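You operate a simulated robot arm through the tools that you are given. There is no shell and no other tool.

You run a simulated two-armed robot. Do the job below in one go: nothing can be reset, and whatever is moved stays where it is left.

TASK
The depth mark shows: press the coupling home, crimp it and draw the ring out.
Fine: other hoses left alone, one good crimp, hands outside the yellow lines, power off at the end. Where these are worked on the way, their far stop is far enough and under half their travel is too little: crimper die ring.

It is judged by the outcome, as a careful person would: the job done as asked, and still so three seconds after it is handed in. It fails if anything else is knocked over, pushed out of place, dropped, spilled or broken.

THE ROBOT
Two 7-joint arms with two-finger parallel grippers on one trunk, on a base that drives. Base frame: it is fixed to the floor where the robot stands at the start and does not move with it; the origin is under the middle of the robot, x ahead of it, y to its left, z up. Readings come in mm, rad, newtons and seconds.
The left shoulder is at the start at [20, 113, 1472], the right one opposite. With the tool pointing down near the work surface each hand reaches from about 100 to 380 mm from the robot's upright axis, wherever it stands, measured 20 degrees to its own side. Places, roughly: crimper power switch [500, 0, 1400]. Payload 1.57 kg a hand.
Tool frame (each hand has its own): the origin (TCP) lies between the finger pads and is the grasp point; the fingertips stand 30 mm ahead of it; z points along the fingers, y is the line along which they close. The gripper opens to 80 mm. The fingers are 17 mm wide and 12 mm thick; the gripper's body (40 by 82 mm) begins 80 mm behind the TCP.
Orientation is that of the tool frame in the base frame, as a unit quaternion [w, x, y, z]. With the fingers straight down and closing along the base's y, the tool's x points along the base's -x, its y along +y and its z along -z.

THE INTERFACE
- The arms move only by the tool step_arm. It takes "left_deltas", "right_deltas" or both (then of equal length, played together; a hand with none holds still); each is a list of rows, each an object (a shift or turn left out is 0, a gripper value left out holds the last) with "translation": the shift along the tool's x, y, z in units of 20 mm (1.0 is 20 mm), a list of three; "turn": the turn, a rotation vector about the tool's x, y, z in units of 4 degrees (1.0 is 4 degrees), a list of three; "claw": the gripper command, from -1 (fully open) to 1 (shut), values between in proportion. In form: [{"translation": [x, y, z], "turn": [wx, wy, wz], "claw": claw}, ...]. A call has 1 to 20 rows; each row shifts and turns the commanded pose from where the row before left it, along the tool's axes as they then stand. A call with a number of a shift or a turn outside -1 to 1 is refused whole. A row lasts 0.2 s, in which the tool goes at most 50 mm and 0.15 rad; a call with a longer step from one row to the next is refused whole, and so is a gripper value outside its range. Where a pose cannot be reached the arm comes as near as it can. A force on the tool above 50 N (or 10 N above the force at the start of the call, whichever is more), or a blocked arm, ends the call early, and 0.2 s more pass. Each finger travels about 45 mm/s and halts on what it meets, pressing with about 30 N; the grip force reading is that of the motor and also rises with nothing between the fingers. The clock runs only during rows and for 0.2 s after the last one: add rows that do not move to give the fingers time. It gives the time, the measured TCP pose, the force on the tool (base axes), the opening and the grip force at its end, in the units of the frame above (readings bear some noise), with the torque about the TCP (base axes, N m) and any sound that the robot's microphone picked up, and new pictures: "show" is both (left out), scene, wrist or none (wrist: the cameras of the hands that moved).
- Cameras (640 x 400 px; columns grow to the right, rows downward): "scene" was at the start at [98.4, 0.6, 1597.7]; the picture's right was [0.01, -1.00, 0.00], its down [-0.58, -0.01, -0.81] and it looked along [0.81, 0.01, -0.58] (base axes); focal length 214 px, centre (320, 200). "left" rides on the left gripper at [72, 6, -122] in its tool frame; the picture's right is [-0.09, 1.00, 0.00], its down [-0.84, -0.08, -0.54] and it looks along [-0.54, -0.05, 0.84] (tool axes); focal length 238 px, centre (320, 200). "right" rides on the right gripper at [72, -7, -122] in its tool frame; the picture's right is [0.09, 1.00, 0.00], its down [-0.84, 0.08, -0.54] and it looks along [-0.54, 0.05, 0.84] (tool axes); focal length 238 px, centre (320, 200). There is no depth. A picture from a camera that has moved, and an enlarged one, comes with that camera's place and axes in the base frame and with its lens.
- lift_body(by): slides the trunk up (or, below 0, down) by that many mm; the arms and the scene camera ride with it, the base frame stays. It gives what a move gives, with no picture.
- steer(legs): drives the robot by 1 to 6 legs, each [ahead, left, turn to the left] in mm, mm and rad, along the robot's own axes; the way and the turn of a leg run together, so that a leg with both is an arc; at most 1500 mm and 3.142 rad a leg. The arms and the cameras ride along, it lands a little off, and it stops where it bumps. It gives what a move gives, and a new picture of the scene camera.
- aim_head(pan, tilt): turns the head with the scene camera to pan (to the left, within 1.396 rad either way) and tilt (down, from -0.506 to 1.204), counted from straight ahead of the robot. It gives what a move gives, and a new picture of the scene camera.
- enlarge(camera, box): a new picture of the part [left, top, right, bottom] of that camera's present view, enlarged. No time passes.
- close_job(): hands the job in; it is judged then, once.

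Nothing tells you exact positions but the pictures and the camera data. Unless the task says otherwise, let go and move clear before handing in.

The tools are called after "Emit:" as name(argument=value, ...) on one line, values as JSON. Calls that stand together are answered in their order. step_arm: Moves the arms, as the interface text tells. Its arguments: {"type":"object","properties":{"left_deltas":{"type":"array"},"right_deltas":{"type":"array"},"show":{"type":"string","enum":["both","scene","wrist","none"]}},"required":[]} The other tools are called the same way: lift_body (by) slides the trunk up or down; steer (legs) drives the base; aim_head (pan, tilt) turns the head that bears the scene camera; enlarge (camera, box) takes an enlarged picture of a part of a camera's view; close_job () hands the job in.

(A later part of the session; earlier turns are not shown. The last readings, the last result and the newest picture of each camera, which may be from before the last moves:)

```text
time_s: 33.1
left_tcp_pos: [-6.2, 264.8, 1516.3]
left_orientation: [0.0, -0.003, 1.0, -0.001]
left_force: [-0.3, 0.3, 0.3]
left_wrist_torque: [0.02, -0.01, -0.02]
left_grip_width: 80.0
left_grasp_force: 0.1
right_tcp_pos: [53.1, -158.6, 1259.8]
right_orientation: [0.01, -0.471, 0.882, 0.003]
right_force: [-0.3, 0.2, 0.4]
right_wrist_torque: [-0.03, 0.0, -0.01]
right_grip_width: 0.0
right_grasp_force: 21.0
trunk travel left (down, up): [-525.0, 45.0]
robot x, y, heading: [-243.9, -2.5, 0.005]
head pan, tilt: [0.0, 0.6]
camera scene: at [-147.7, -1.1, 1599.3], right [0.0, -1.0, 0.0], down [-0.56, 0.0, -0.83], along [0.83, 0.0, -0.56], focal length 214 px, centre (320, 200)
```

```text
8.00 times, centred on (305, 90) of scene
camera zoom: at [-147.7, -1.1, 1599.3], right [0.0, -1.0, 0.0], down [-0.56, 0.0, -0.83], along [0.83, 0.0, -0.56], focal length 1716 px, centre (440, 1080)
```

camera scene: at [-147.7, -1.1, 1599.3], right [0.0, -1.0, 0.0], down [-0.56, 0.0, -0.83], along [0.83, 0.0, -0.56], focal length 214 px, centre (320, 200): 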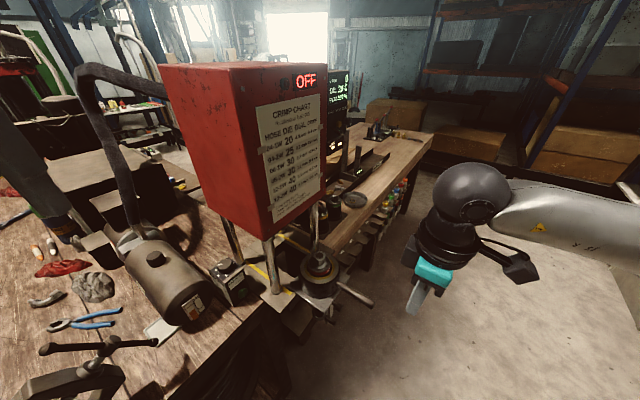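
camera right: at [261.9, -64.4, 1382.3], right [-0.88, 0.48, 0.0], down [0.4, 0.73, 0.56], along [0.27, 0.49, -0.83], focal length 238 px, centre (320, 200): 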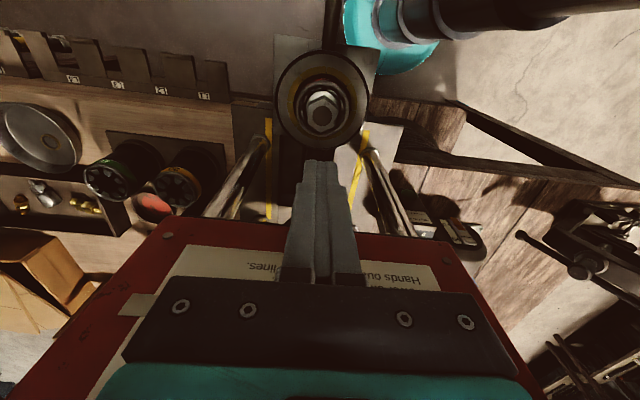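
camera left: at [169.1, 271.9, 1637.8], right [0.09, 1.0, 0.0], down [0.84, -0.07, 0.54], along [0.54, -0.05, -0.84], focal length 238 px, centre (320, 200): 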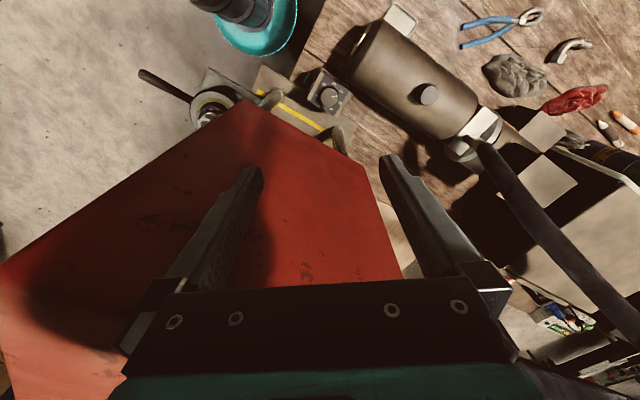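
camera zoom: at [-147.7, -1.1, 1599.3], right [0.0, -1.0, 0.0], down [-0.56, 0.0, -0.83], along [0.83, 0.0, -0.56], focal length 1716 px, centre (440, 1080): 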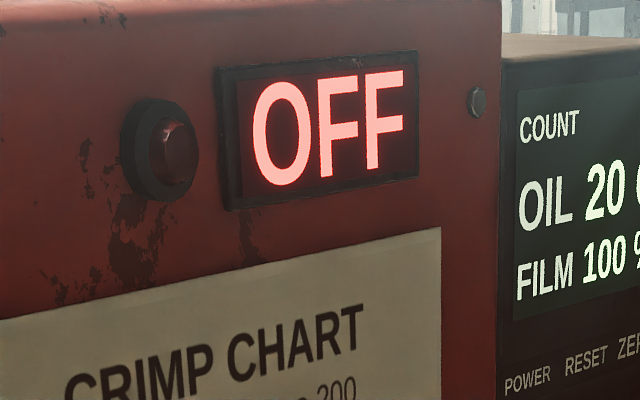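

The setting box says to set the dial by the chart, and dial 2.1 with die 40 fits 12-2W. The green button sits on the box's front face at about (227, 231, 1005), and the power lever tip is at about (439, -60, 1417). I'll drive back to the work position.

Emit:
steer(legs=[[246, 0, 0]])

Emit:
enlarge(camera="scene", box=[260, 280, 420, 400])

```text
time_s: 34.9
left_tcp_pos: [243.2, 265.2, 1516.7]
left_orientation: [-0.001, 0.0, 1.0, -0.002]
left_force: [0.3, -0.7, -0.4]
left_wrist_torque: [0.02, 0.03, 0.02]
left_grip_width: 80.1
left_grasp_force: 0.0
right_tcp_pos: [299.9, -157.1, 1260.4]
right_orientation: [0.009, -0.471, 0.882, 0.003]
right_force: [0.0, -0.7, -1.0]
right_wrist_torque: [-0.01, 0.0, 0.02]
right_grip_width: 0.0
right_grasp_force: 21.0
trunk travel left (down, up): [-525.0, 45.0]
robot x, y, heading: [4.6, 0.1, -0.003]
head pan, tilt: [0.0, 0.6]
camera scene: at [100.6, 0.0, 1599.3], right [0.0, -1.0, 0.0], down [-0.57, 0.0, -0.82], along [0.82, 0.0, -0.57], focal length 214 px, centre (320, 200)
```

scene: 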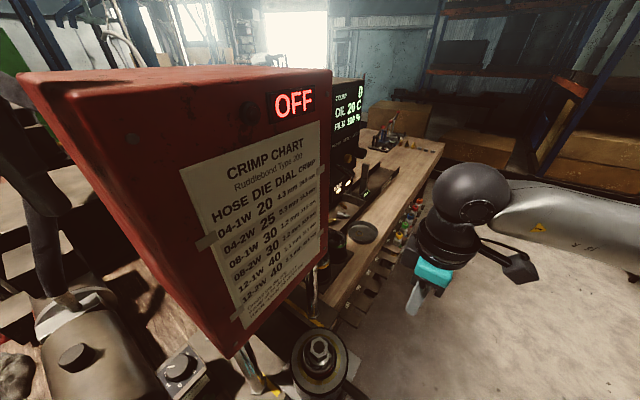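

```text
3.33 times, centred on (340, 340) of scene
camera zoom: at [100.6, 0.0, 1599.3], right [0.0, -1.0, 0.0], down [-0.57, 0.0, -0.82], along [0.82, 0.0, -0.57], focal length 715 px, centre (253, -267)
```

zoom: 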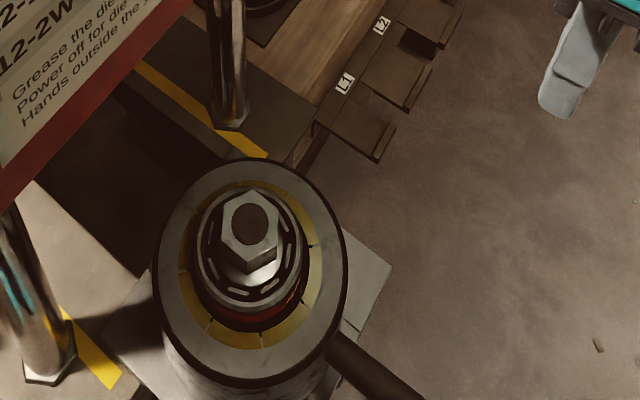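

The scene is as I left it, with the ring out and the coupling seated. I'll lower the right hand clear of everything, open it and tilt the fingers inward for the handle.

Emit:
step_arm(right_deltas=[{"translation": [0, 0, 1], "claw": -1}, {"translation": [0, 0, 1], "claw": -1}, {"translation": [0, 0, 1], "claw": -1}, {"translation": [0, 0, 1], "claw": -1}, {"translation": [0, 0, 1], "claw": -1}, {"translation": [0, 0, 1], "claw": -1}, {"translation": [0, 0, 1], "claw": -1}, {"translation": [0, 0, 1], "claw": -1}, {"translation": [0, 0, 1], "claw": -1}, {"translation": [0, 0, 1], "claw": -1}, {"turn": [0, -1, 0], "claw": -1}, {"turn": [0, -1, 0], "claw": -1}, {"turn": [0, -1, 0], "claw": -1}, {"turn": [0, -1, 0], "claw": -1}, {"turn": [0, -1, 0], "claw": -1}, {"turn": [0, -1, 0], "claw": -1}], show="both")

```text
time_s: 38.3
left_tcp_pos: [240.4, 265.1, 1515.4]
left_orientation: [0.0, -0.001, 1.0, -0.003]
left_force: [1.1, -0.7, 0.7]
left_wrist_torque: [-0.04, -0.01, 0.0]
left_grip_width: 80.1
left_grasp_force: 0.1
right_tcp_pos: [302.9, -154.1, 1060.6]
right_orientation: [0.193, -0.459, 0.861, 0.101]
right_force: [1.2, -0.4, 0.0]
right_wrist_torque: [0.0, -0.04, 0.01]
right_grip_width: 80.2
right_grasp_force: 0.2
trunk travel left (down, up): [-525.0, 45.0]
robot x, y, heading: [-0.7, 0.5, 0.002]
head pan, tilt: [0.0, 0.6]
camera scene: at [99.8, -0.2, 1599.3], right [0.0, -1.0, 0.0], down [-0.56, 0.0, -0.83], along [0.83, 0.0, -0.56], focal length 214 px, centre (320, 200)
camera right: at [242.0, -254.8, 1140.1], right [-0.87, 0.49, -0.04], down [0.23, 0.48, 0.85], along [0.43, 0.73, -0.53], focal length 238 px, centre (320, 200)
```

scene: 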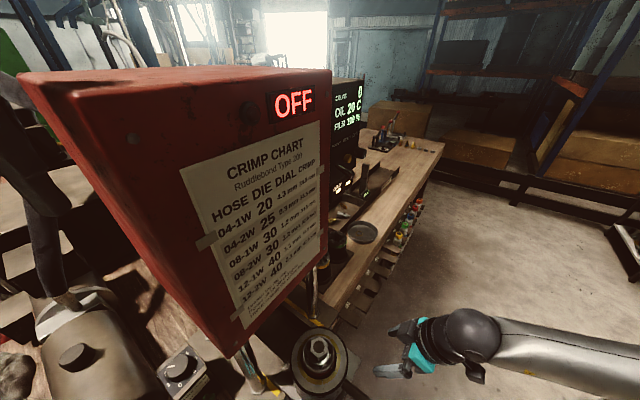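
right: 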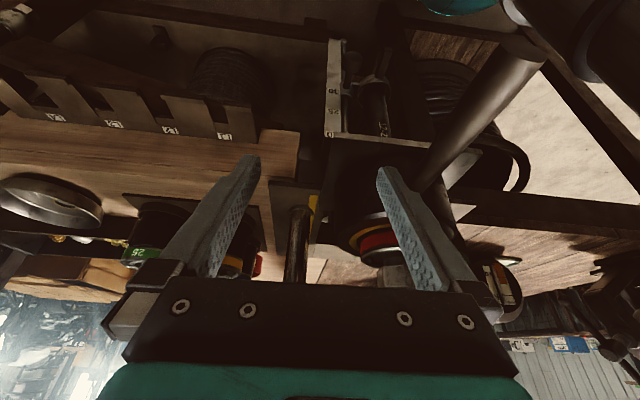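

The right camera now sees under the tray: a ruler, and the hose hanging with print on it. I'll zoom in there.

Emit:
enlarge(camera="right", box=[290, 20, 450, 150])

Emit:
enlarge(camera="right", box=[330, 50, 400, 145])

Emit:
enlarge(camera="right", box=[260, 120, 560, 300])

```text
3.08 times, centred on (370, 85) of right
camera zoom: at [242.0, -254.8, 1140.1], right [-0.87, 0.49, -0.04], down [0.23, 0.48, 0.85], along [0.43, 0.73, -0.53], focal length 733 px, centre (166, 554)
```

zoom: 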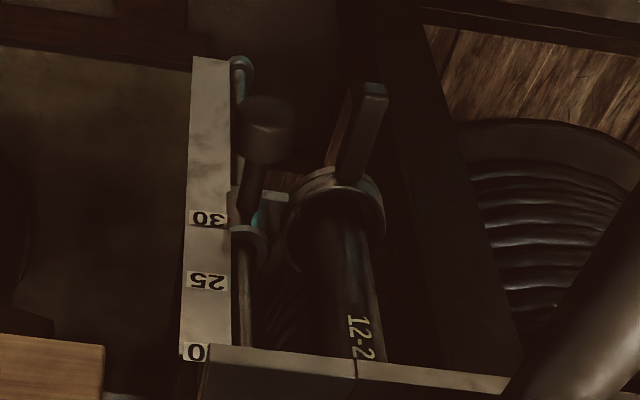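

```text
4.21 times, centred on (365, 98) of right
camera zoom: at [242.0, -254.8, 1140.1], right [-0.87, 0.49, -0.04], down [0.23, 0.48, 0.85], along [0.43, 0.73, -0.53], focal length 1004 px, centre (130, 632)
```

zoom: 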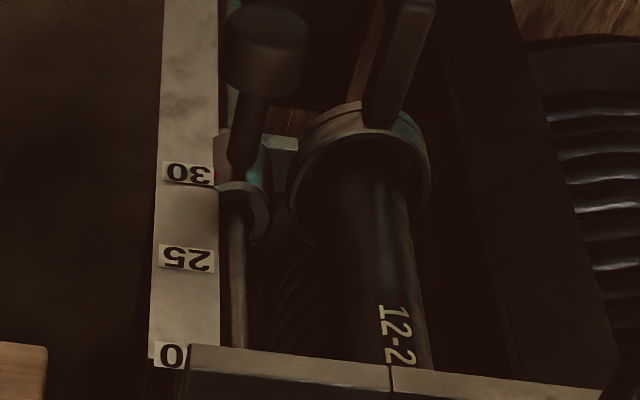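

```text
2.13 times, centred on (410, 210) of right
camera zoom: at [242.0, -254.8, 1140.1], right [-0.87, 0.49, -0.04], down [0.23, 0.48, 0.85], along [0.43, 0.73, -0.53], focal length 508 px, centre (128, 179)
```

zoom: 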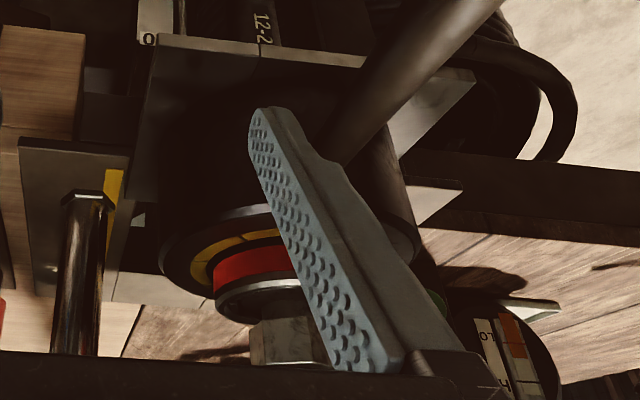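

The hose print reads 12-2…, so 12-2W with die 40 and dial 2.1 is correct. Next I'll bring the open right hand round beyond the handle's end.

Emit:
aim_head(pan=-0.35, tilt=1.0)

Emit:
step_arm(right_deltas=[{"translation": [0.957, 0.2925, -0.169], "claw": -1}, {"translation": [0.957, 0.2925, -0.169], "claw": -1}, {"translation": [0.957, 0.2925, -0.169], "claw": -1}, {"translation": [0.957, 0.2925, -0.169], "claw": -1}, {"translation": [0.957, 0.2925, -0.169], "claw": -1}, {"translation": [0.957, 0.2925, -0.169], "claw": -1}], show="both")

```text
time_s: 39.2
left_tcp_pos: [241.6, 264.4, 1516.0]
left_orientation: [0.001, -0.001, 1.0, -0.001]
left_force: [-0.6, -0.4, -1.0]
left_wrist_torque: [-0.01, -0.02, 0.01]
left_grip_width: 80.4
left_grasp_force: 0.1
right_tcp_pos: [301.7, -154.7, 1060.0]
right_orientation: [0.192, -0.459, 0.862, 0.1]
right_force: [0.0, -0.5, 0.2]
right_wrist_torque: [0.0, 0.03, 0.02]
right_grip_width: 80.0
right_grasp_force: 0.2
trunk travel left (down, up): [-525.0, 45.0]
robot x, y, heading: [2.7, -2.9, 0.002]
head pan, tilt: [-0.351, 1.0]
camera scene: at [77.1, -23.9, 1567.3], right [-0.34, -0.94, 0.0], down [-0.79, 0.29, -0.54], along [0.51, -0.18, -0.84], focal length 214 px, centre (320, 200)
```

scene: 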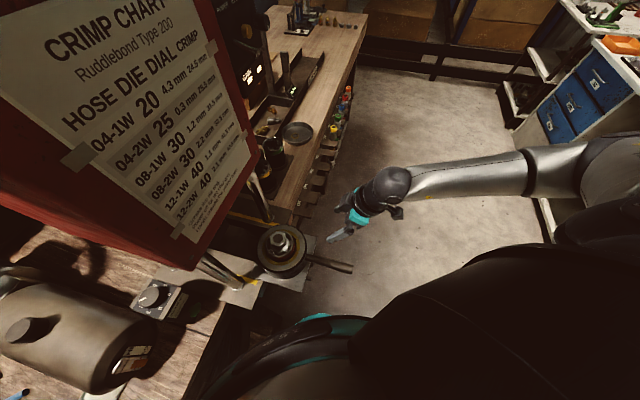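

```text
time_s: 40.6
left_tcp_pos: [241.6, 265.1, 1516.8]
left_orientation: [0.0, -0.001, 1.0, -0.002]
left_force: [0.6, 0.7, 1.2]
left_wrist_torque: [-0.02, 0.01, 0.02]
left_grip_width: 80.2
left_grasp_force: 0.1
right_tcp_pos: [211.2, -226.6, 1030.1]
right_orientation: [0.194, -0.459, 0.861, 0.1]
right_force: [-0.4, 0.2, -1.1]
right_wrist_torque: [0.0, 0.03, -0.01]
right_grip_width: 80.1
right_grasp_force: 0.0
trunk travel left (down, up): [-525.0, 45.0]
robot x, y, heading: [-1.9, -3.2, -0.001]
head pan, tilt: [-0.351, 1.0]
camera scene: at [76.7, -24.1, 1567.3], right [-0.34, -0.94, 0.0], down [-0.79, 0.29, -0.54], along [0.51, -0.18, -0.84], focal length 214 px, centre (320, 200)
camera right: at [151.0, -327.3, 1109.2], right [-0.87, 0.49, -0.04], down [0.23, 0.48, 0.85], along [0.43, 0.73, -0.53], focal length 238 px, centre (320, 200)
```

scene: 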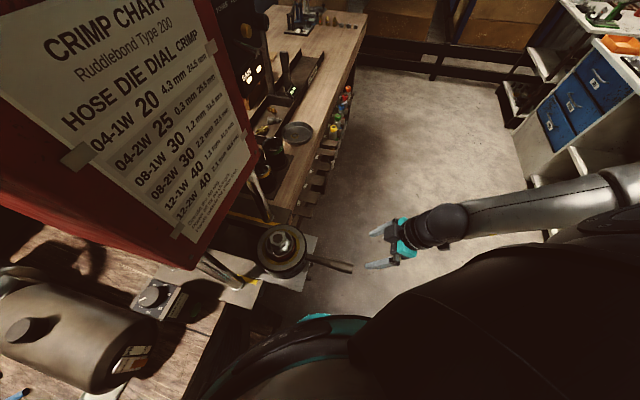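
right: 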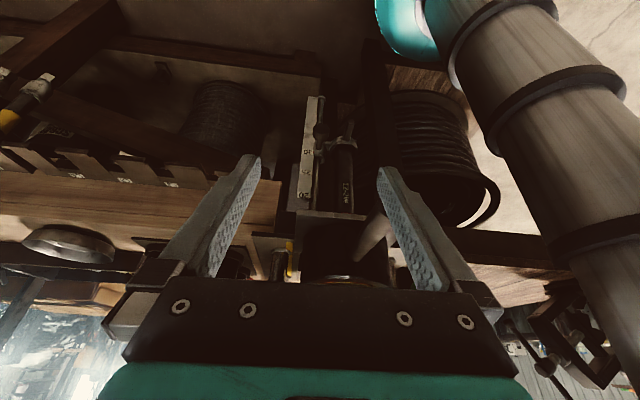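

The handle's end shows between the fingers. I'll zoom in to locate it precisely.

Emit:
enlarge(camera="right", box=[280, 150, 440, 290])

Emit:
enlarge(camera="scene", box=[250, 210, 430, 310])

```text
2.86 times, centred on (360, 220) of right
camera zoom: at [151.0, -327.3, 1109.2], right [-0.87, 0.49, -0.04], down [0.23, 0.48, 0.85], along [0.43, 0.73, -0.53], focal length 681 px, centre (206, 143)
```

zoom: 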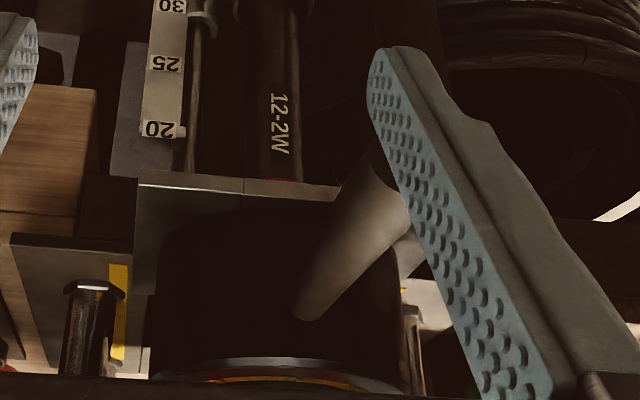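

```text
3.56 times, centred on (340, 260) of scene
camera zoom: at [76.7, -24.1, 1567.3], right [-0.34, -0.94, 0.0], down [-0.79, 0.29, -0.54], along [0.51, -0.18, -0.84], focal length 763 px, centre (249, -13)
```

zoom: 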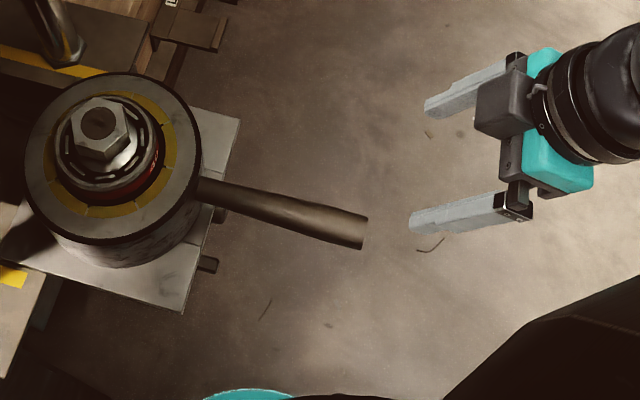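

The handle's end is at about (189, -151, 1014), and the hose print reads 12-2W clearly. I'll line the open hand up with the handle axis, just beyond its end.

Emit:
step_arm(right_deltas=[{"translation": [0.078, 0.768, 0.183], "claw": -1}, {"translation": [0.078, 0.768, 0.183], "claw": -1}, {"translation": [0.078, 0.768, 0.183], "claw": -1}, {"translation": [0.078, 0.768, 0.183], "claw": -1}], show="both")

Emit:
enlarge(camera="scene", box=[250, 210, 430, 310])

```text
time_s: 41.6
left_tcp_pos: [241.0, 265.4, 1515.3]
left_orientation: [0.0, 0.0, 1.0, -0.002]
left_force: [0.0, 0.1, 0.3]
left_wrist_torque: [-0.01, -0.01, 0.04]
left_grip_width: 79.8
left_grasp_force: 0.0
right_tcp_pos: [159.1, -194.3, 1014.1]
right_orientation: [0.193, -0.459, 0.861, 0.1]
right_force: [-0.1, -0.5, 0.5]
right_wrist_torque: [0.01, 0.0, 0.01]
right_grip_width: 80.1
right_grasp_force: 0.2
trunk travel left (down, up): [-525.0, 45.0]
robot x, y, heading: [-1.9, 0.2, 0.002]
head pan, tilt: [-0.351, 1.0]
camera scene: at [76.2, -23.8, 1567.3], right [-0.34, -0.94, 0.0], down [-0.79, 0.29, -0.54], along [0.51, -0.18, -0.84], focal length 214 px, centre (320, 200)
camera right: at [99.3, -294.4, 1093.7], right [-0.87, 0.49, -0.04], down [0.23, 0.48, 0.85], along [0.43, 0.73, -0.53], focal length 238 px, centre (320, 200)
```

scene: 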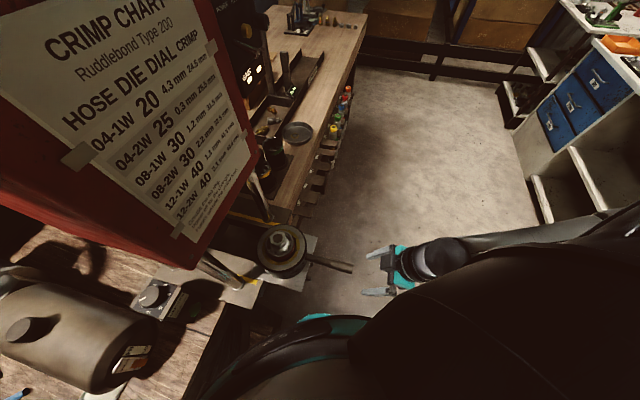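
right: 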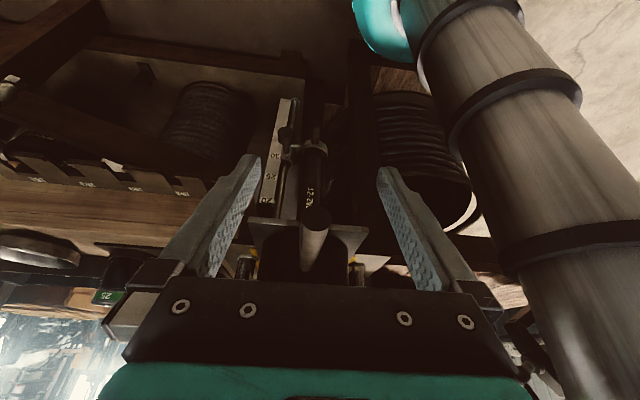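

```text
3.56 times, centred on (340, 260) of scene
camera zoom: at [76.2, -23.8, 1567.3], right [-0.34, -0.94, 0.0], down [-0.79, 0.29, -0.54], along [0.51, -0.18, -0.84], focal length 763 px, centre (249, -13)
```

zoom: 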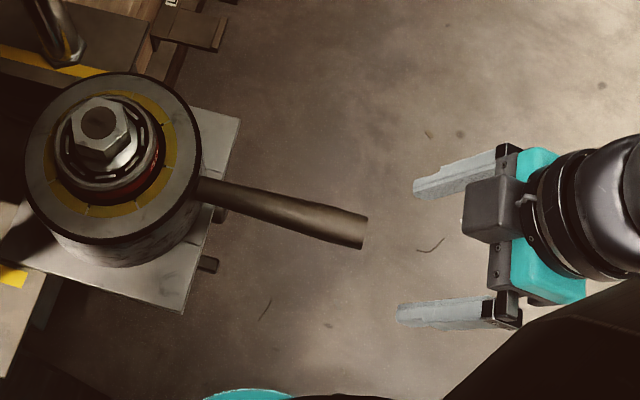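

Emit:
enlarge(camera="right", box=[260, 170, 380, 280])

```text
3.64 times, centred on (320, 225) of right
camera zoom: at [99.3, -294.4, 1093.7], right [-0.87, 0.49, -0.04], down [0.23, 0.48, 0.85], along [0.43, 0.73, -0.53], focal length 867 px, centre (320, 109)
```

zoom: 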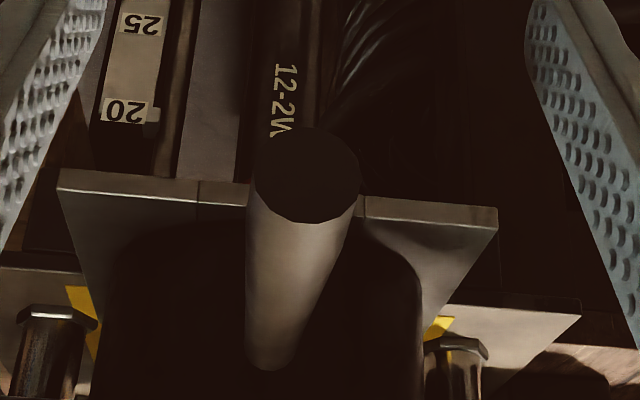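

The handle axis is at z≈1005 and is 22 mm thick at the end. I'll move in to straddle it near the end, then close.

Emit:
step_arm(right_deltas=[{"translation": [-0.765, -0.01, 0.485], "claw": -1}, {"translation": [-0.765, -0.01, 0.485], "claw": -1}, {"translation": [-0.765, -0.01, 0.485], "claw": -1}, {"translation": [-0.765, -0.01, 0.485], "claw": -1}, {"claw": -1}], show="both")

Emit:
enlarge(camera="scene", box=[250, 210, 430, 310])

Emit:
enlarge(camera="right", box=[220, 130, 420, 290])

```text
time_s: 42.8
left_tcp_pos: [241.3, 265.2, 1516.3]
left_orientation: [0.0, -0.001, 1.0, -0.002]
left_force: [0.3, 0.9, -0.9]
left_wrist_torque: [0.03, 0.0, 0.0]
left_grip_width: 79.8
left_grasp_force: 0.0
right_tcp_pos: [199.2, -136.1, 1004.9]
right_orientation: [0.192, -0.459, 0.861, 0.1]
right_force: [-0.6, 0.8, -0.4]
right_wrist_torque: [-0.02, -0.01, -0.01]
right_grip_width: 79.9
right_grasp_force: 0.1
trunk travel left (down, up): [-525.0, 45.0]
robot x, y, heading: [2.6, -0.2, -0.001]
head pan, tilt: [-0.351, 1.0]
camera scene: at [76.9, -24.2, 1567.3], right [-0.34, -0.94, 0.0], down [-0.79, 0.29, -0.54], along [0.51, -0.18, -0.84], focal length 214 px, centre (320, 200)
camera right: at [140.0, -235.6, 1084.9], right [-0.87, 0.49, -0.04], down [0.23, 0.48, 0.85], along [0.43, 0.73, -0.53], focal length 238 px, centre (320, 200)
```

scene: 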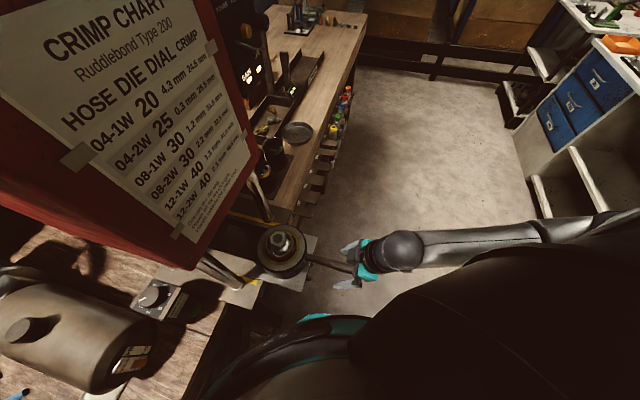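
right: 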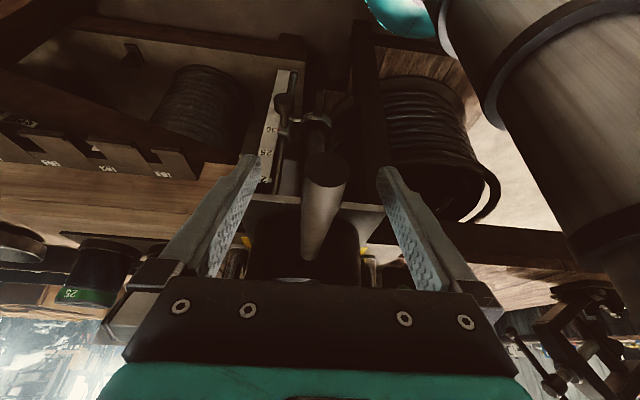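

```text
3.56 times, centred on (340, 260) of scene
camera zoom: at [76.9, -24.2, 1567.3], right [-0.34, -0.94, 0.0], down [-0.79, 0.29, -0.54], along [0.51, -0.18, -0.84], focal length 763 px, centre (249, -13)
```

zoom: 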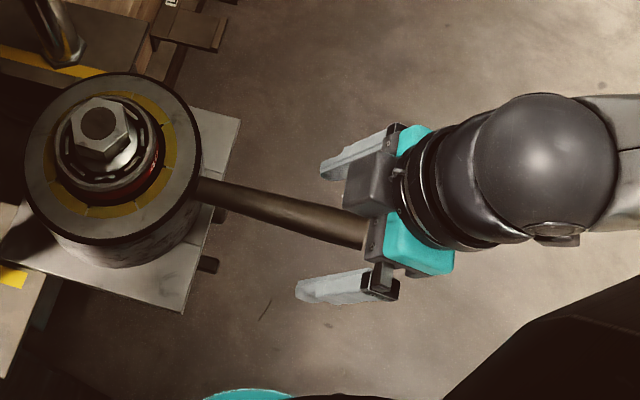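

```text
2.50 times, centred on (320, 210) of right
camera zoom: at [140.0, -235.6, 1084.9], right [-0.87, 0.49, -0.04], down [0.23, 0.48, 0.85], along [0.43, 0.73, -0.53], focal length 596 px, centre (320, 175)
```

zoom: 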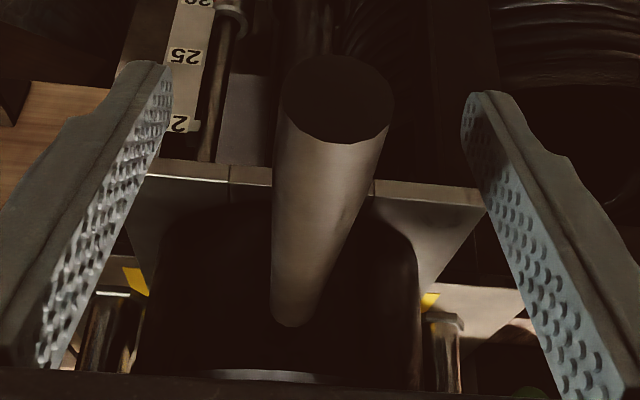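

The handle lies between the fingers, about 20 mm in from its end. I'll close on it.

Emit:
step_arm(right_deltas=[{"claw": 0.2}, {"claw": 0.6}, {"claw": 1}, {"claw": 1}, {"claw": 1}, {"claw": 1}], show="both")

Emit:
enlarge(camera="scene", box=[250, 210, 430, 310])

```text
time_s: 44.2
left_tcp_pos: [241.9, 265.6, 1517.3]
left_orientation: [0.0, -0.001, 1.0, -0.002]
left_force: [-0.8, 0.3, 0.7]
left_wrist_torque: [0.01, 0.0, 0.02]
left_grip_width: 79.9
left_grasp_force: 0.0
right_tcp_pos: [199.0, -134.2, 1006.0]
right_orientation: [0.192, -0.459, 0.862, 0.101]
right_force: [-4.1, 4.2, -2.3]
right_wrist_torque: [0.27, -0.21, -0.53]
right_grip_width: 21.7
right_grasp_force: 34.0
trunk travel left (down, up): [-525.0, 45.0]
robot x, y, heading: [-0.5, -2.1, 0.003]
head pan, tilt: [-0.351, 1.0]
camera scene: at [76.4, -23.3, 1567.3], right [-0.34, -0.94, 0.0], down [-0.79, 0.29, -0.54], along [0.51, -0.19, -0.84], focal length 214 px, centre (320, 200)
camera right: at [138.9, -234.8, 1084.9], right [-0.87, 0.49, -0.04], down [0.23, 0.48, 0.85], along [0.43, 0.73, -0.53], focal length 238 px, centre (320, 200)
```

scene: 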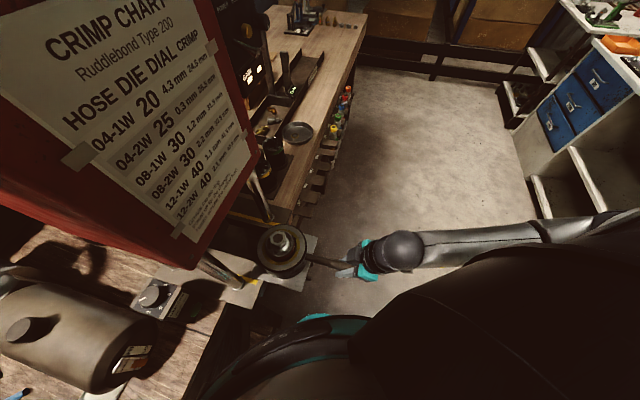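
right: 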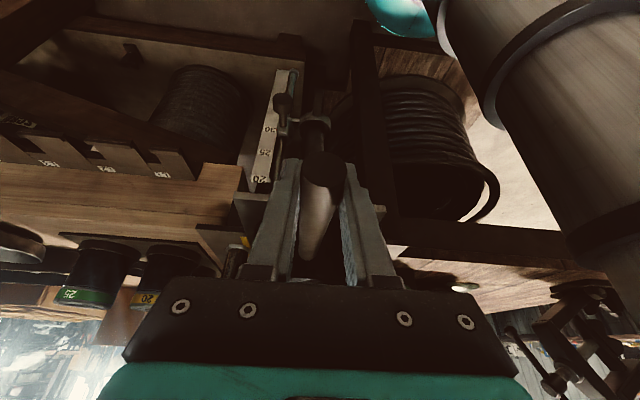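

```text
3.56 times, centred on (340, 260) of scene
camera zoom: at [76.4, -23.3, 1567.3], right [-0.34, -0.94, 0.0], down [-0.79, 0.29, -0.54], along [0.51, -0.19, -0.84], focal length 763 px, centre (249, -13)
```

zoom: 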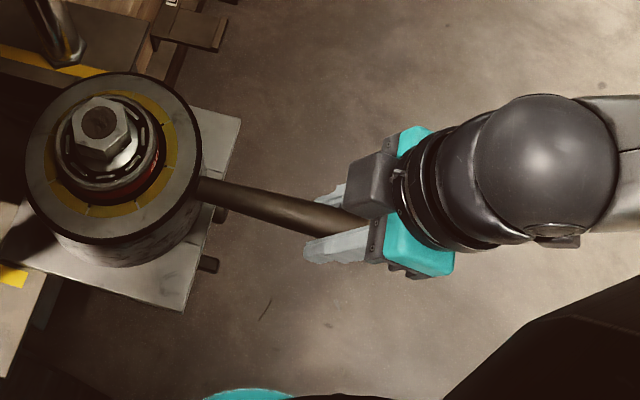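

The grip is firm at 21.7 mm. I'll push the ring inward along the machine axis, starting with 75 mm.

Emit:
step_arm(right_deltas=[{"translation": [-0.36, -0.004, 0.17], "claw": 1}, {"translation": [-0.678, -0.008, 0.319], "claw": 1}, {"translation": [-0.678, -0.008, 0.319], "claw": 1}, {"translation": [-0.678, -0.008, 0.319], "claw": 1}, {"translation": [-0.678, -0.008, 0.319], "claw": 1}], show="both")

```text
time_s: 45.4
left_tcp_pos: [241.7, 265.9, 1514.4]
left_orientation: [0.0, -0.001, 1.0, -0.002]
left_force: [0.0, -0.2, -0.8]
left_wrist_torque: [-0.02, -0.04, -0.03]
left_grip_width: 80.0
left_grasp_force: 0.0
right_tcp_pos: [241.1, -76.2, 1004.9]
right_orientation: [0.195, -0.46, 0.86, 0.102]
right_force: [-1.9, 5.4, 8.4]
right_wrist_torque: [-0.31, 0.36, -0.56]
right_grip_width: 21.8
right_grasp_force: 34.4
trunk travel left (down, up): [-525.0, 45.0]
robot x, y, heading: [0.8, 3.1, 0.002]
head pan, tilt: [-0.351, 1.0]
camera scene: at [76.6, -22.6, 1567.3], right [-0.34, -0.94, 0.0], down [-0.79, 0.29, -0.54], along [0.51, -0.19, -0.84], focal length 214 px, centre (320, 200)
camera right: at [180.4, -176.8, 1084.0], right [-0.87, 0.49, -0.04], down [0.22, 0.48, 0.85], along [0.43, 0.73, -0.53], focal length 238 px, centre (320, 200)
```

scene: 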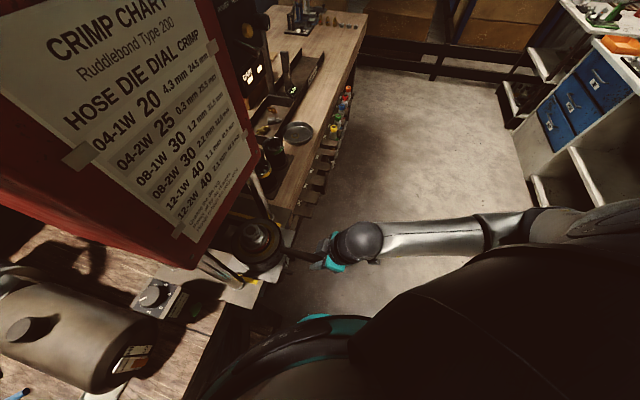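
right: 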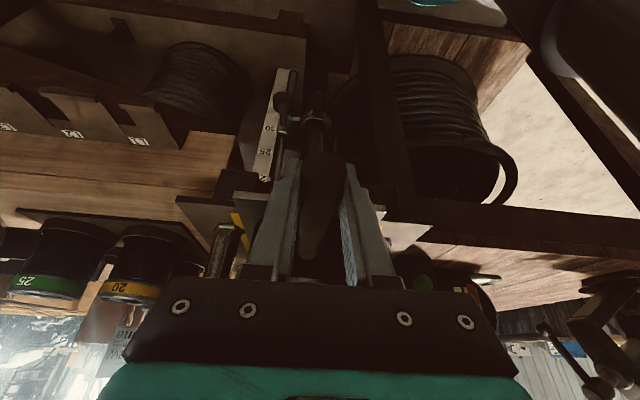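

The ring slides easily, about 72 mm so far. I'll keep pushing.

Emit:
step_arm(right_deltas=[{"translation": [-0.678, -0.008, 0.319], "claw": 1}, {"translation": [-0.678, -0.008, 0.319], "claw": 1}, {"translation": [-0.678, -0.008, 0.319], "claw": 1}, {"translation": [-0.678, -0.008, 0.319], "claw": 1}, {"translation": [-0.678, -0.008, 0.319], "claw": 1}], show="both")

```text
time_s: 46.6
left_tcp_pos: [243.1, 264.9, 1516.8]
left_orientation: [0.0, -0.001, 1.0, -0.001]
left_force: [-0.1, -0.2, -0.3]
left_wrist_torque: [0.01, 0.04, -0.01]
left_grip_width: 80.0
left_grasp_force: 0.1
right_tcp_pos: [283.0, -17.7, 1002.9]
right_orientation: [0.194, -0.459, 0.861, 0.1]
right_force: [5.7, -1.1, 8.9]
right_wrist_torque: [0.17, -0.19, -0.56]
right_grip_width: 21.9
right_grasp_force: 34.6
trunk travel left (down, up): [-525.0, 45.0]
robot x, y, heading: [-0.3, 0.7, 0.0]
head pan, tilt: [-0.351, 1.0]
camera scene: at [77.6, -24.0, 1567.2], right [-0.34, -0.94, 0.0], down [-0.79, 0.29, -0.54], along [0.51, -0.18, -0.84], focal length 214 px, centre (320, 200)
camera right: at [223.0, -116.8, 1083.6], right [-0.87, 0.49, -0.05], down [0.23, 0.48, 0.85], along [0.43, 0.73, -0.53], focal length 238 px, centre (320, 200)
```

scene: 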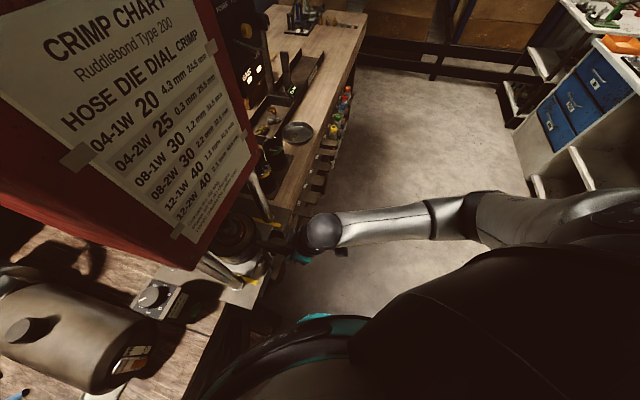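
right: 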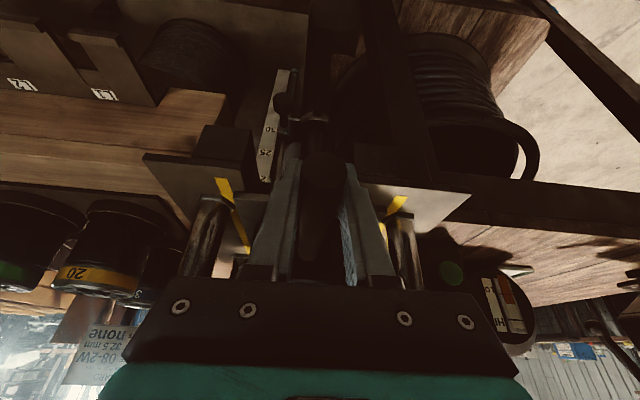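

That's about 144 mm in, with low force and the hand still outside the lines. I'll go on with smaller steps to the far stop.

Emit:
step_arm(right_deltas=[{"translation": [-0.452, -0.005, 0.213], "claw": 1}, {"translation": [-0.452, -0.005, 0.213], "claw": 1}, {"translation": [-0.452, -0.005, 0.213], "claw": 1}, {"translation": [-0.452, -0.005, 0.213], "claw": 1}], show="both")

```text
time_s: 47.6
left_tcp_pos: [242.8, 265.0, 1516.1]
left_orientation: [0.0, 0.0, 1.0, 0.0]
left_force: [0.0, -0.3, -0.1]
left_wrist_torque: [-0.01, 0.01, -0.01]
left_grip_width: 80.0
left_grasp_force: 0.0
right_tcp_pos: [305.9, 15.0, 1004.7]
right_orientation: [0.193, -0.46, 0.861, 0.101]
right_force: [7.7, -6.5, 11.8]
right_wrist_torque: [-0.73, 0.51, -0.65]
right_grip_width: 21.7
right_grasp_force: 35.1
trunk travel left (down, up): [-525.0, 45.0]
robot x, y, heading: [0.7, -1.9, 0.004]
head pan, tilt: [-0.351, 1.0]
camera scene: at [78.2, -24.4, 1567.3], right [-0.34, -0.94, 0.0], down [-0.79, 0.29, -0.54], along [0.51, -0.18, -0.84], focal length 214 px, centre (320, 200)
camera right: at [245.7, -85.2, 1083.3], right [-0.87, 0.49, -0.04], down [0.23, 0.48, 0.85], along [0.43, 0.73, -0.53], focal length 238 px, centre (320, 200)
```

scene: 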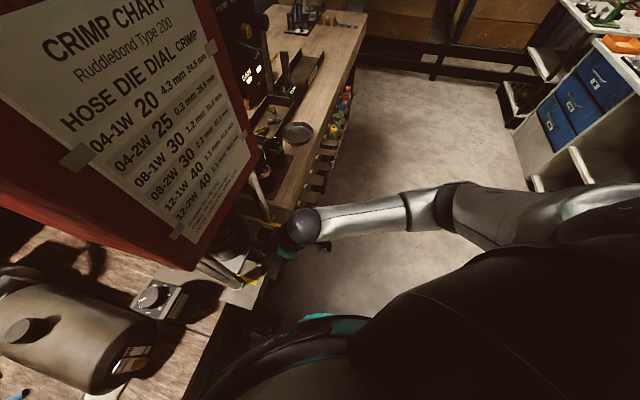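
right: 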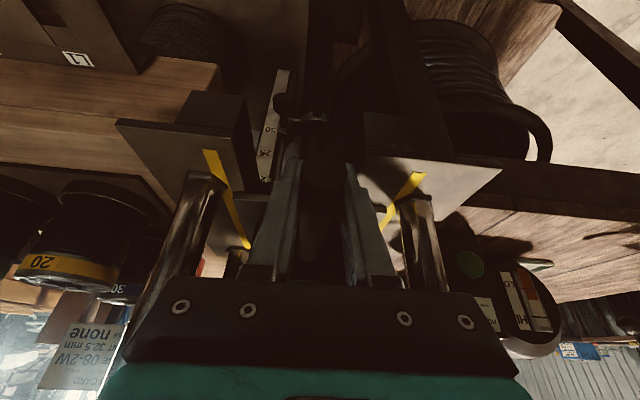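

About 183 mm in and still sliding, with the hand about 40 mm outside the line ends. I'll take small steps to find the stop.

Emit:
step_arm(right_deltas=[{"translation": [-0.226, -0.003, 0.106], "claw": 1}, {"translation": [-0.226, -0.003, 0.106], "claw": 1}, {"translation": [-0.226, -0.003, 0.106], "claw": 1}], show="wrist")

```text
time_s: 48.4
left_tcp_pos: [241.2, 262.3, 1516.9]
left_orientation: [0.0, 0.0, 1.0, 0.0]
left_force: [-0.6, 0.9, -0.1]
left_wrist_torque: [0.02, 0.0, 0.01]
left_grip_width: 80.3
left_grasp_force: 0.0
right_tcp_pos: [313.0, 22.9, 1003.7]
right_orientation: [0.192, -0.458, 0.862, 0.1]
right_force: [2.6, -15.9, 8.8]
right_wrist_torque: [0.39, -0.25, -0.59]
right_grip_width: 21.7
right_grasp_force: 34.8
trunk travel left (down, up): [-525.0, 45.0]
robot x, y, heading: [-0.4, -3.3, 0.005]
head pan, tilt: [-0.351, 1.0]
camera right: at [252.8, -75.6, 1083.7], right [-0.87, 0.49, -0.04], down [0.23, 0.48, 0.84], along [0.43, 0.73, -0.53], focal length 238 px, centre (320, 200)
```

right: 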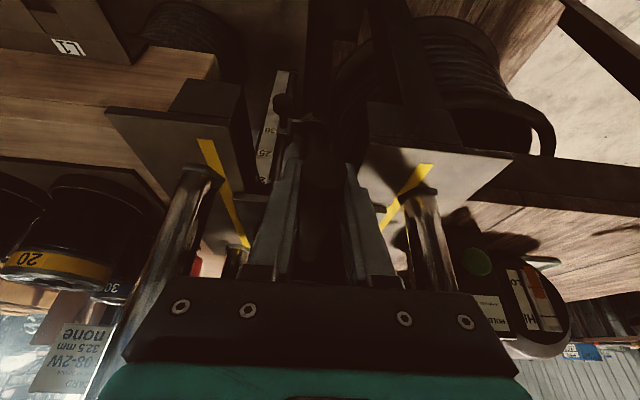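

Emit:
step_arm(right_deltas=[{"translation": [-0.135, -0.002, 0.064], "claw": 1}, {"translation": [-0.135, -0.002, 0.064], "claw": 1}], show="none")

```text
time_s: 49.0
left_tcp_pos: [240.8, 261.3, 1517.3]
left_orientation: [-0.001, -0.001, 1.0, -0.001]
left_force: [0.4, 0.2, 0.2]
left_wrist_torque: [-0.03, -0.04, 0.01]
left_grip_width: 79.9
left_grasp_force: 0.0
right_tcp_pos: [314.8, 27.1, 1000.9]
right_orientation: [0.19, -0.458, 0.863, 0.098]
right_force: [-4.4, -21.0, 4.4]
right_wrist_torque: [-0.09, 0.12, -0.69]
right_grip_width: 22.0
right_grasp_force: 34.7
trunk travel left (down, up): [-525.0, 45.0]
robot x, y, heading: [1.2, -0.1, 0.001]
head pan, tilt: [-0.351, 1.0]
```

Emit:
enlarge(camera="right", box=[220, 110, 420, 290])

Emit:
enlarge(camera="scene", box=[190, 190, 350, 310])

Emit:
enlarge(camera="left", box=[150, 60, 310, 160])

```text
2.22 times, centred on (320, 200) of right
camera zoom: at [254.6, -72.6, 1083.0], right [-0.87, 0.49, -0.04], down [0.23, 0.49, 0.84], along [0.43, 0.72, -0.54], focal length 530 px, centre (320, 200)
```

zoom: 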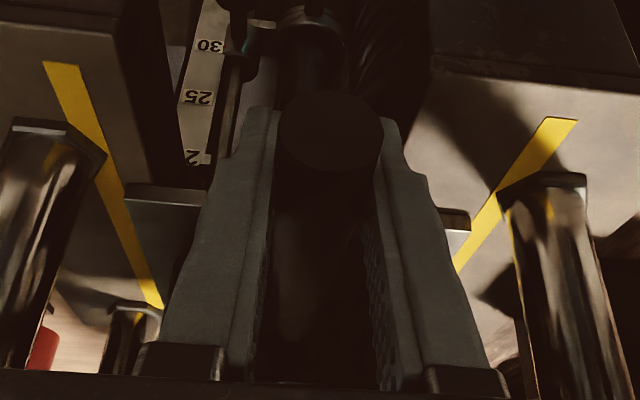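

```text
3.33 times, centred on (270, 250) of scene
camera zoom: at [76.1, -27.6, 1567.2], right [-0.34, -0.94, 0.0], down [-0.79, 0.29, -0.54], along [0.51, -0.18, -0.84], focal length 715 px, centre (487, 33)
```

zoom: 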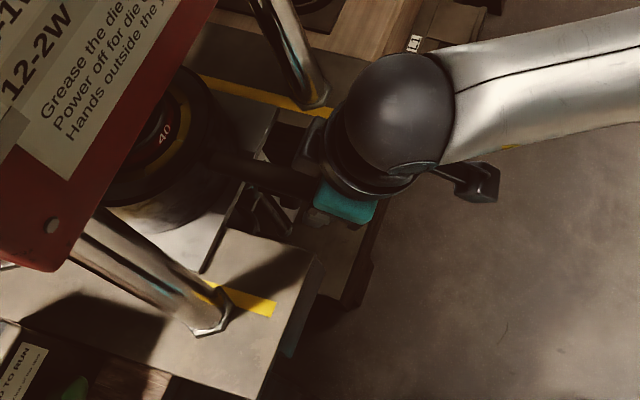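

```text
4.00 times, centred on (230, 110) of left
camera zoom: at [168.4, 267.6, 1638.9], right [0.09, 1.0, 0.0], down [0.84, -0.08, 0.54], along [0.54, -0.05, -0.84], focal length 953 px, centre (680, 560)
```

zoom: 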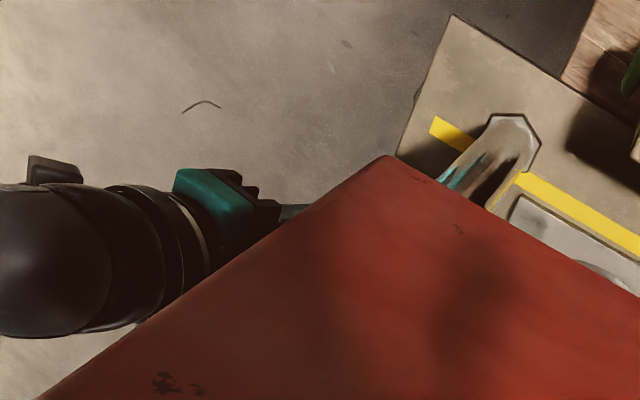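

There's no slip on the handle; the ring has gone about 198 mm and resistance is rising to about 20 N. One more small push will show whether this is the stop.

Emit:
step_arm(right_deltas=[{"translation": [-0.18, -0.002, 0.085], "claw": 1}, {"translation": [-0.18, -0.002, 0.085], "claw": 1}], show="none")

```text
time_s: 49.6
left_tcp_pos: [240.9, 261.7, 1517.4]
left_orientation: [0.001, 0.0, 1.0, 0.0]
left_force: [0.4, -0.8, -0.3]
left_wrist_torque: [0.0, -0.01, 0.01]
left_grip_width: 80.0
left_grasp_force: 0.1
right_tcp_pos: [319.1, 33.5, 1002.6]
right_orientation: [0.19, -0.458, 0.863, 0.096]
right_force: [-7.8, -23.4, -0.2]
right_wrist_torque: [0.07, 0.0, -0.65]
right_grip_width: 21.9
right_grasp_force: 35.0
trunk travel left (down, up): [-525.0, 45.0]
robot x, y, heading: [0.3, -2.3, -0.0]
head pan, tilt: [-0.351, 1.0]
```

Emit:
enlarge(camera="right", box=[220, 110, 420, 290])

Emit:
enlarge(camera="scene", box=[190, 190, 350, 310])

```text
2.22 times, centred on (320, 200) of right
camera zoom: at [258.9, -66.1, 1082.7], right [-0.87, 0.49, -0.04], down [0.23, 0.49, 0.84], along [0.43, 0.72, -0.54], focal length 530 px, centre (320, 200)
```

zoom: 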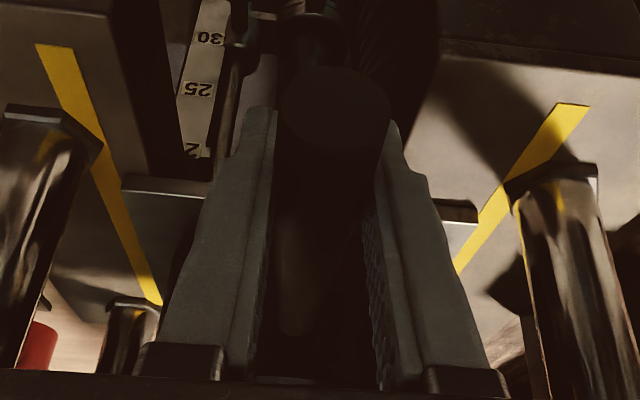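

```text
3.33 times, centred on (270, 250) of scene
camera zoom: at [75.8, -27.8, 1567.3], right [-0.34, -0.94, 0.0], down [-0.79, 0.29, -0.54], along [0.51, -0.18, -0.84], focal length 715 px, centre (487, 33)
```

zoom: 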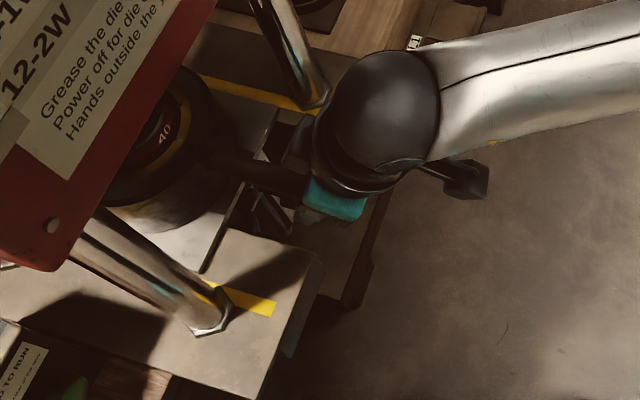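

The ring has reached its far stop: its marks no longer move and the hand only slipped along the handle. I'll open now and withdraw straight back from the lines.

Emit:
step_arm(right_deltas=[{"claw": -0.2}, {"claw": -0.6}, {"claw": -0.6}, {"translation": [0.904, 0.01, -0.425], "claw": -0.6}, {"translation": [0.904, 0.01, -0.425], "claw": -0.6}, {"translation": [0.904, 0.01, -0.425], "claw": -0.6}, {"translation": [0.904, 0.01, -0.425], "claw": -0.6}, {"translation": [0.904, 0.01, -0.425], "claw": -0.6}], show="both")

Emit:
enlarge(camera="right", box=[200, 110, 440, 290])

Emit:
enlarge(camera="scene", box=[190, 190, 350, 310])

```text
time_s: 51.4
left_tcp_pos: [241.7, 265.7, 1516.9]
left_orientation: [-0.001, -0.002, 1.0, 0.0]
left_force: [0.0, 0.3, -0.2]
left_wrist_torque: [0.0, 0.0, 0.01]
left_grip_width: 80.0
left_grasp_force: 0.0
right_tcp_pos: [264.0, -43.3, 1004.3]
right_orientation: [0.192, -0.459, 0.862, 0.101]
right_force: [-0.1, -0.6, -0.3]
right_wrist_torque: [0.02, 0.0, -0.05]
right_grip_width: 64.4
right_grasp_force: 0.0
trunk travel left (down, up): [-525.0, 45.0]
robot x, y, heading: [0.2, -1.0, 0.004]
head pan, tilt: [-0.351, 1.0]
camera scene: at [76.7, -24.5, 1567.3], right [-0.34, -0.94, 0.0], down [-0.79, 0.29, -0.54], along [0.51, -0.18, -0.84], focal length 214 px, centre (320, 200)
camera right: at [204.3, -143.8, 1083.5], right [-0.87, 0.49, -0.04], down [0.23, 0.48, 0.85], along [0.43, 0.73, -0.53], focal length 238 px, centre (320, 200)
```

scene: 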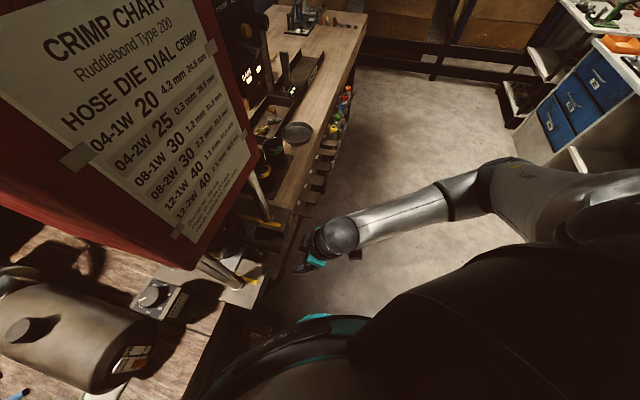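
right: 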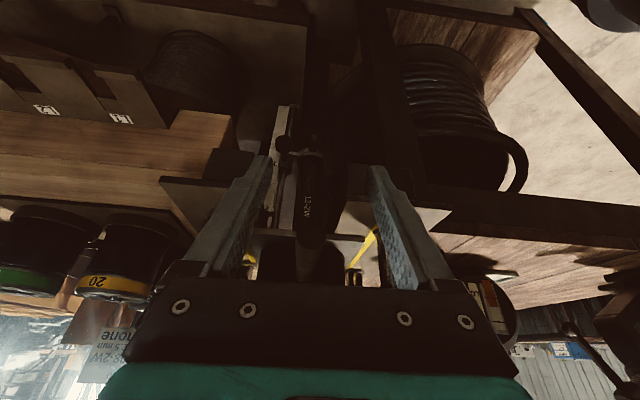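

```text
2.22 times, centred on (320, 200) of right
camera zoom: at [204.3, -143.8, 1083.5], right [-0.87, 0.49, -0.04], down [0.23, 0.48, 0.85], along [0.43, 0.73, -0.53], focal length 530 px, centre (320, 200)
```

zoom: 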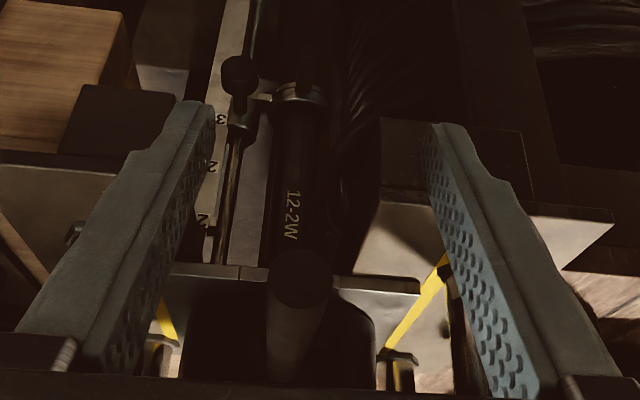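

```text
3.33 times, centred on (270, 250) of scene
camera zoom: at [76.7, -24.5, 1567.3], right [-0.34, -0.94, 0.0], down [-0.79, 0.29, -0.54], along [0.51, -0.18, -0.84], focal length 715 px, centre (487, 33)
```

zoom: 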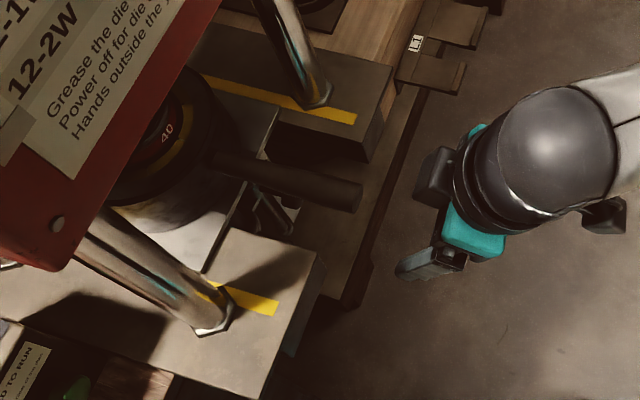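

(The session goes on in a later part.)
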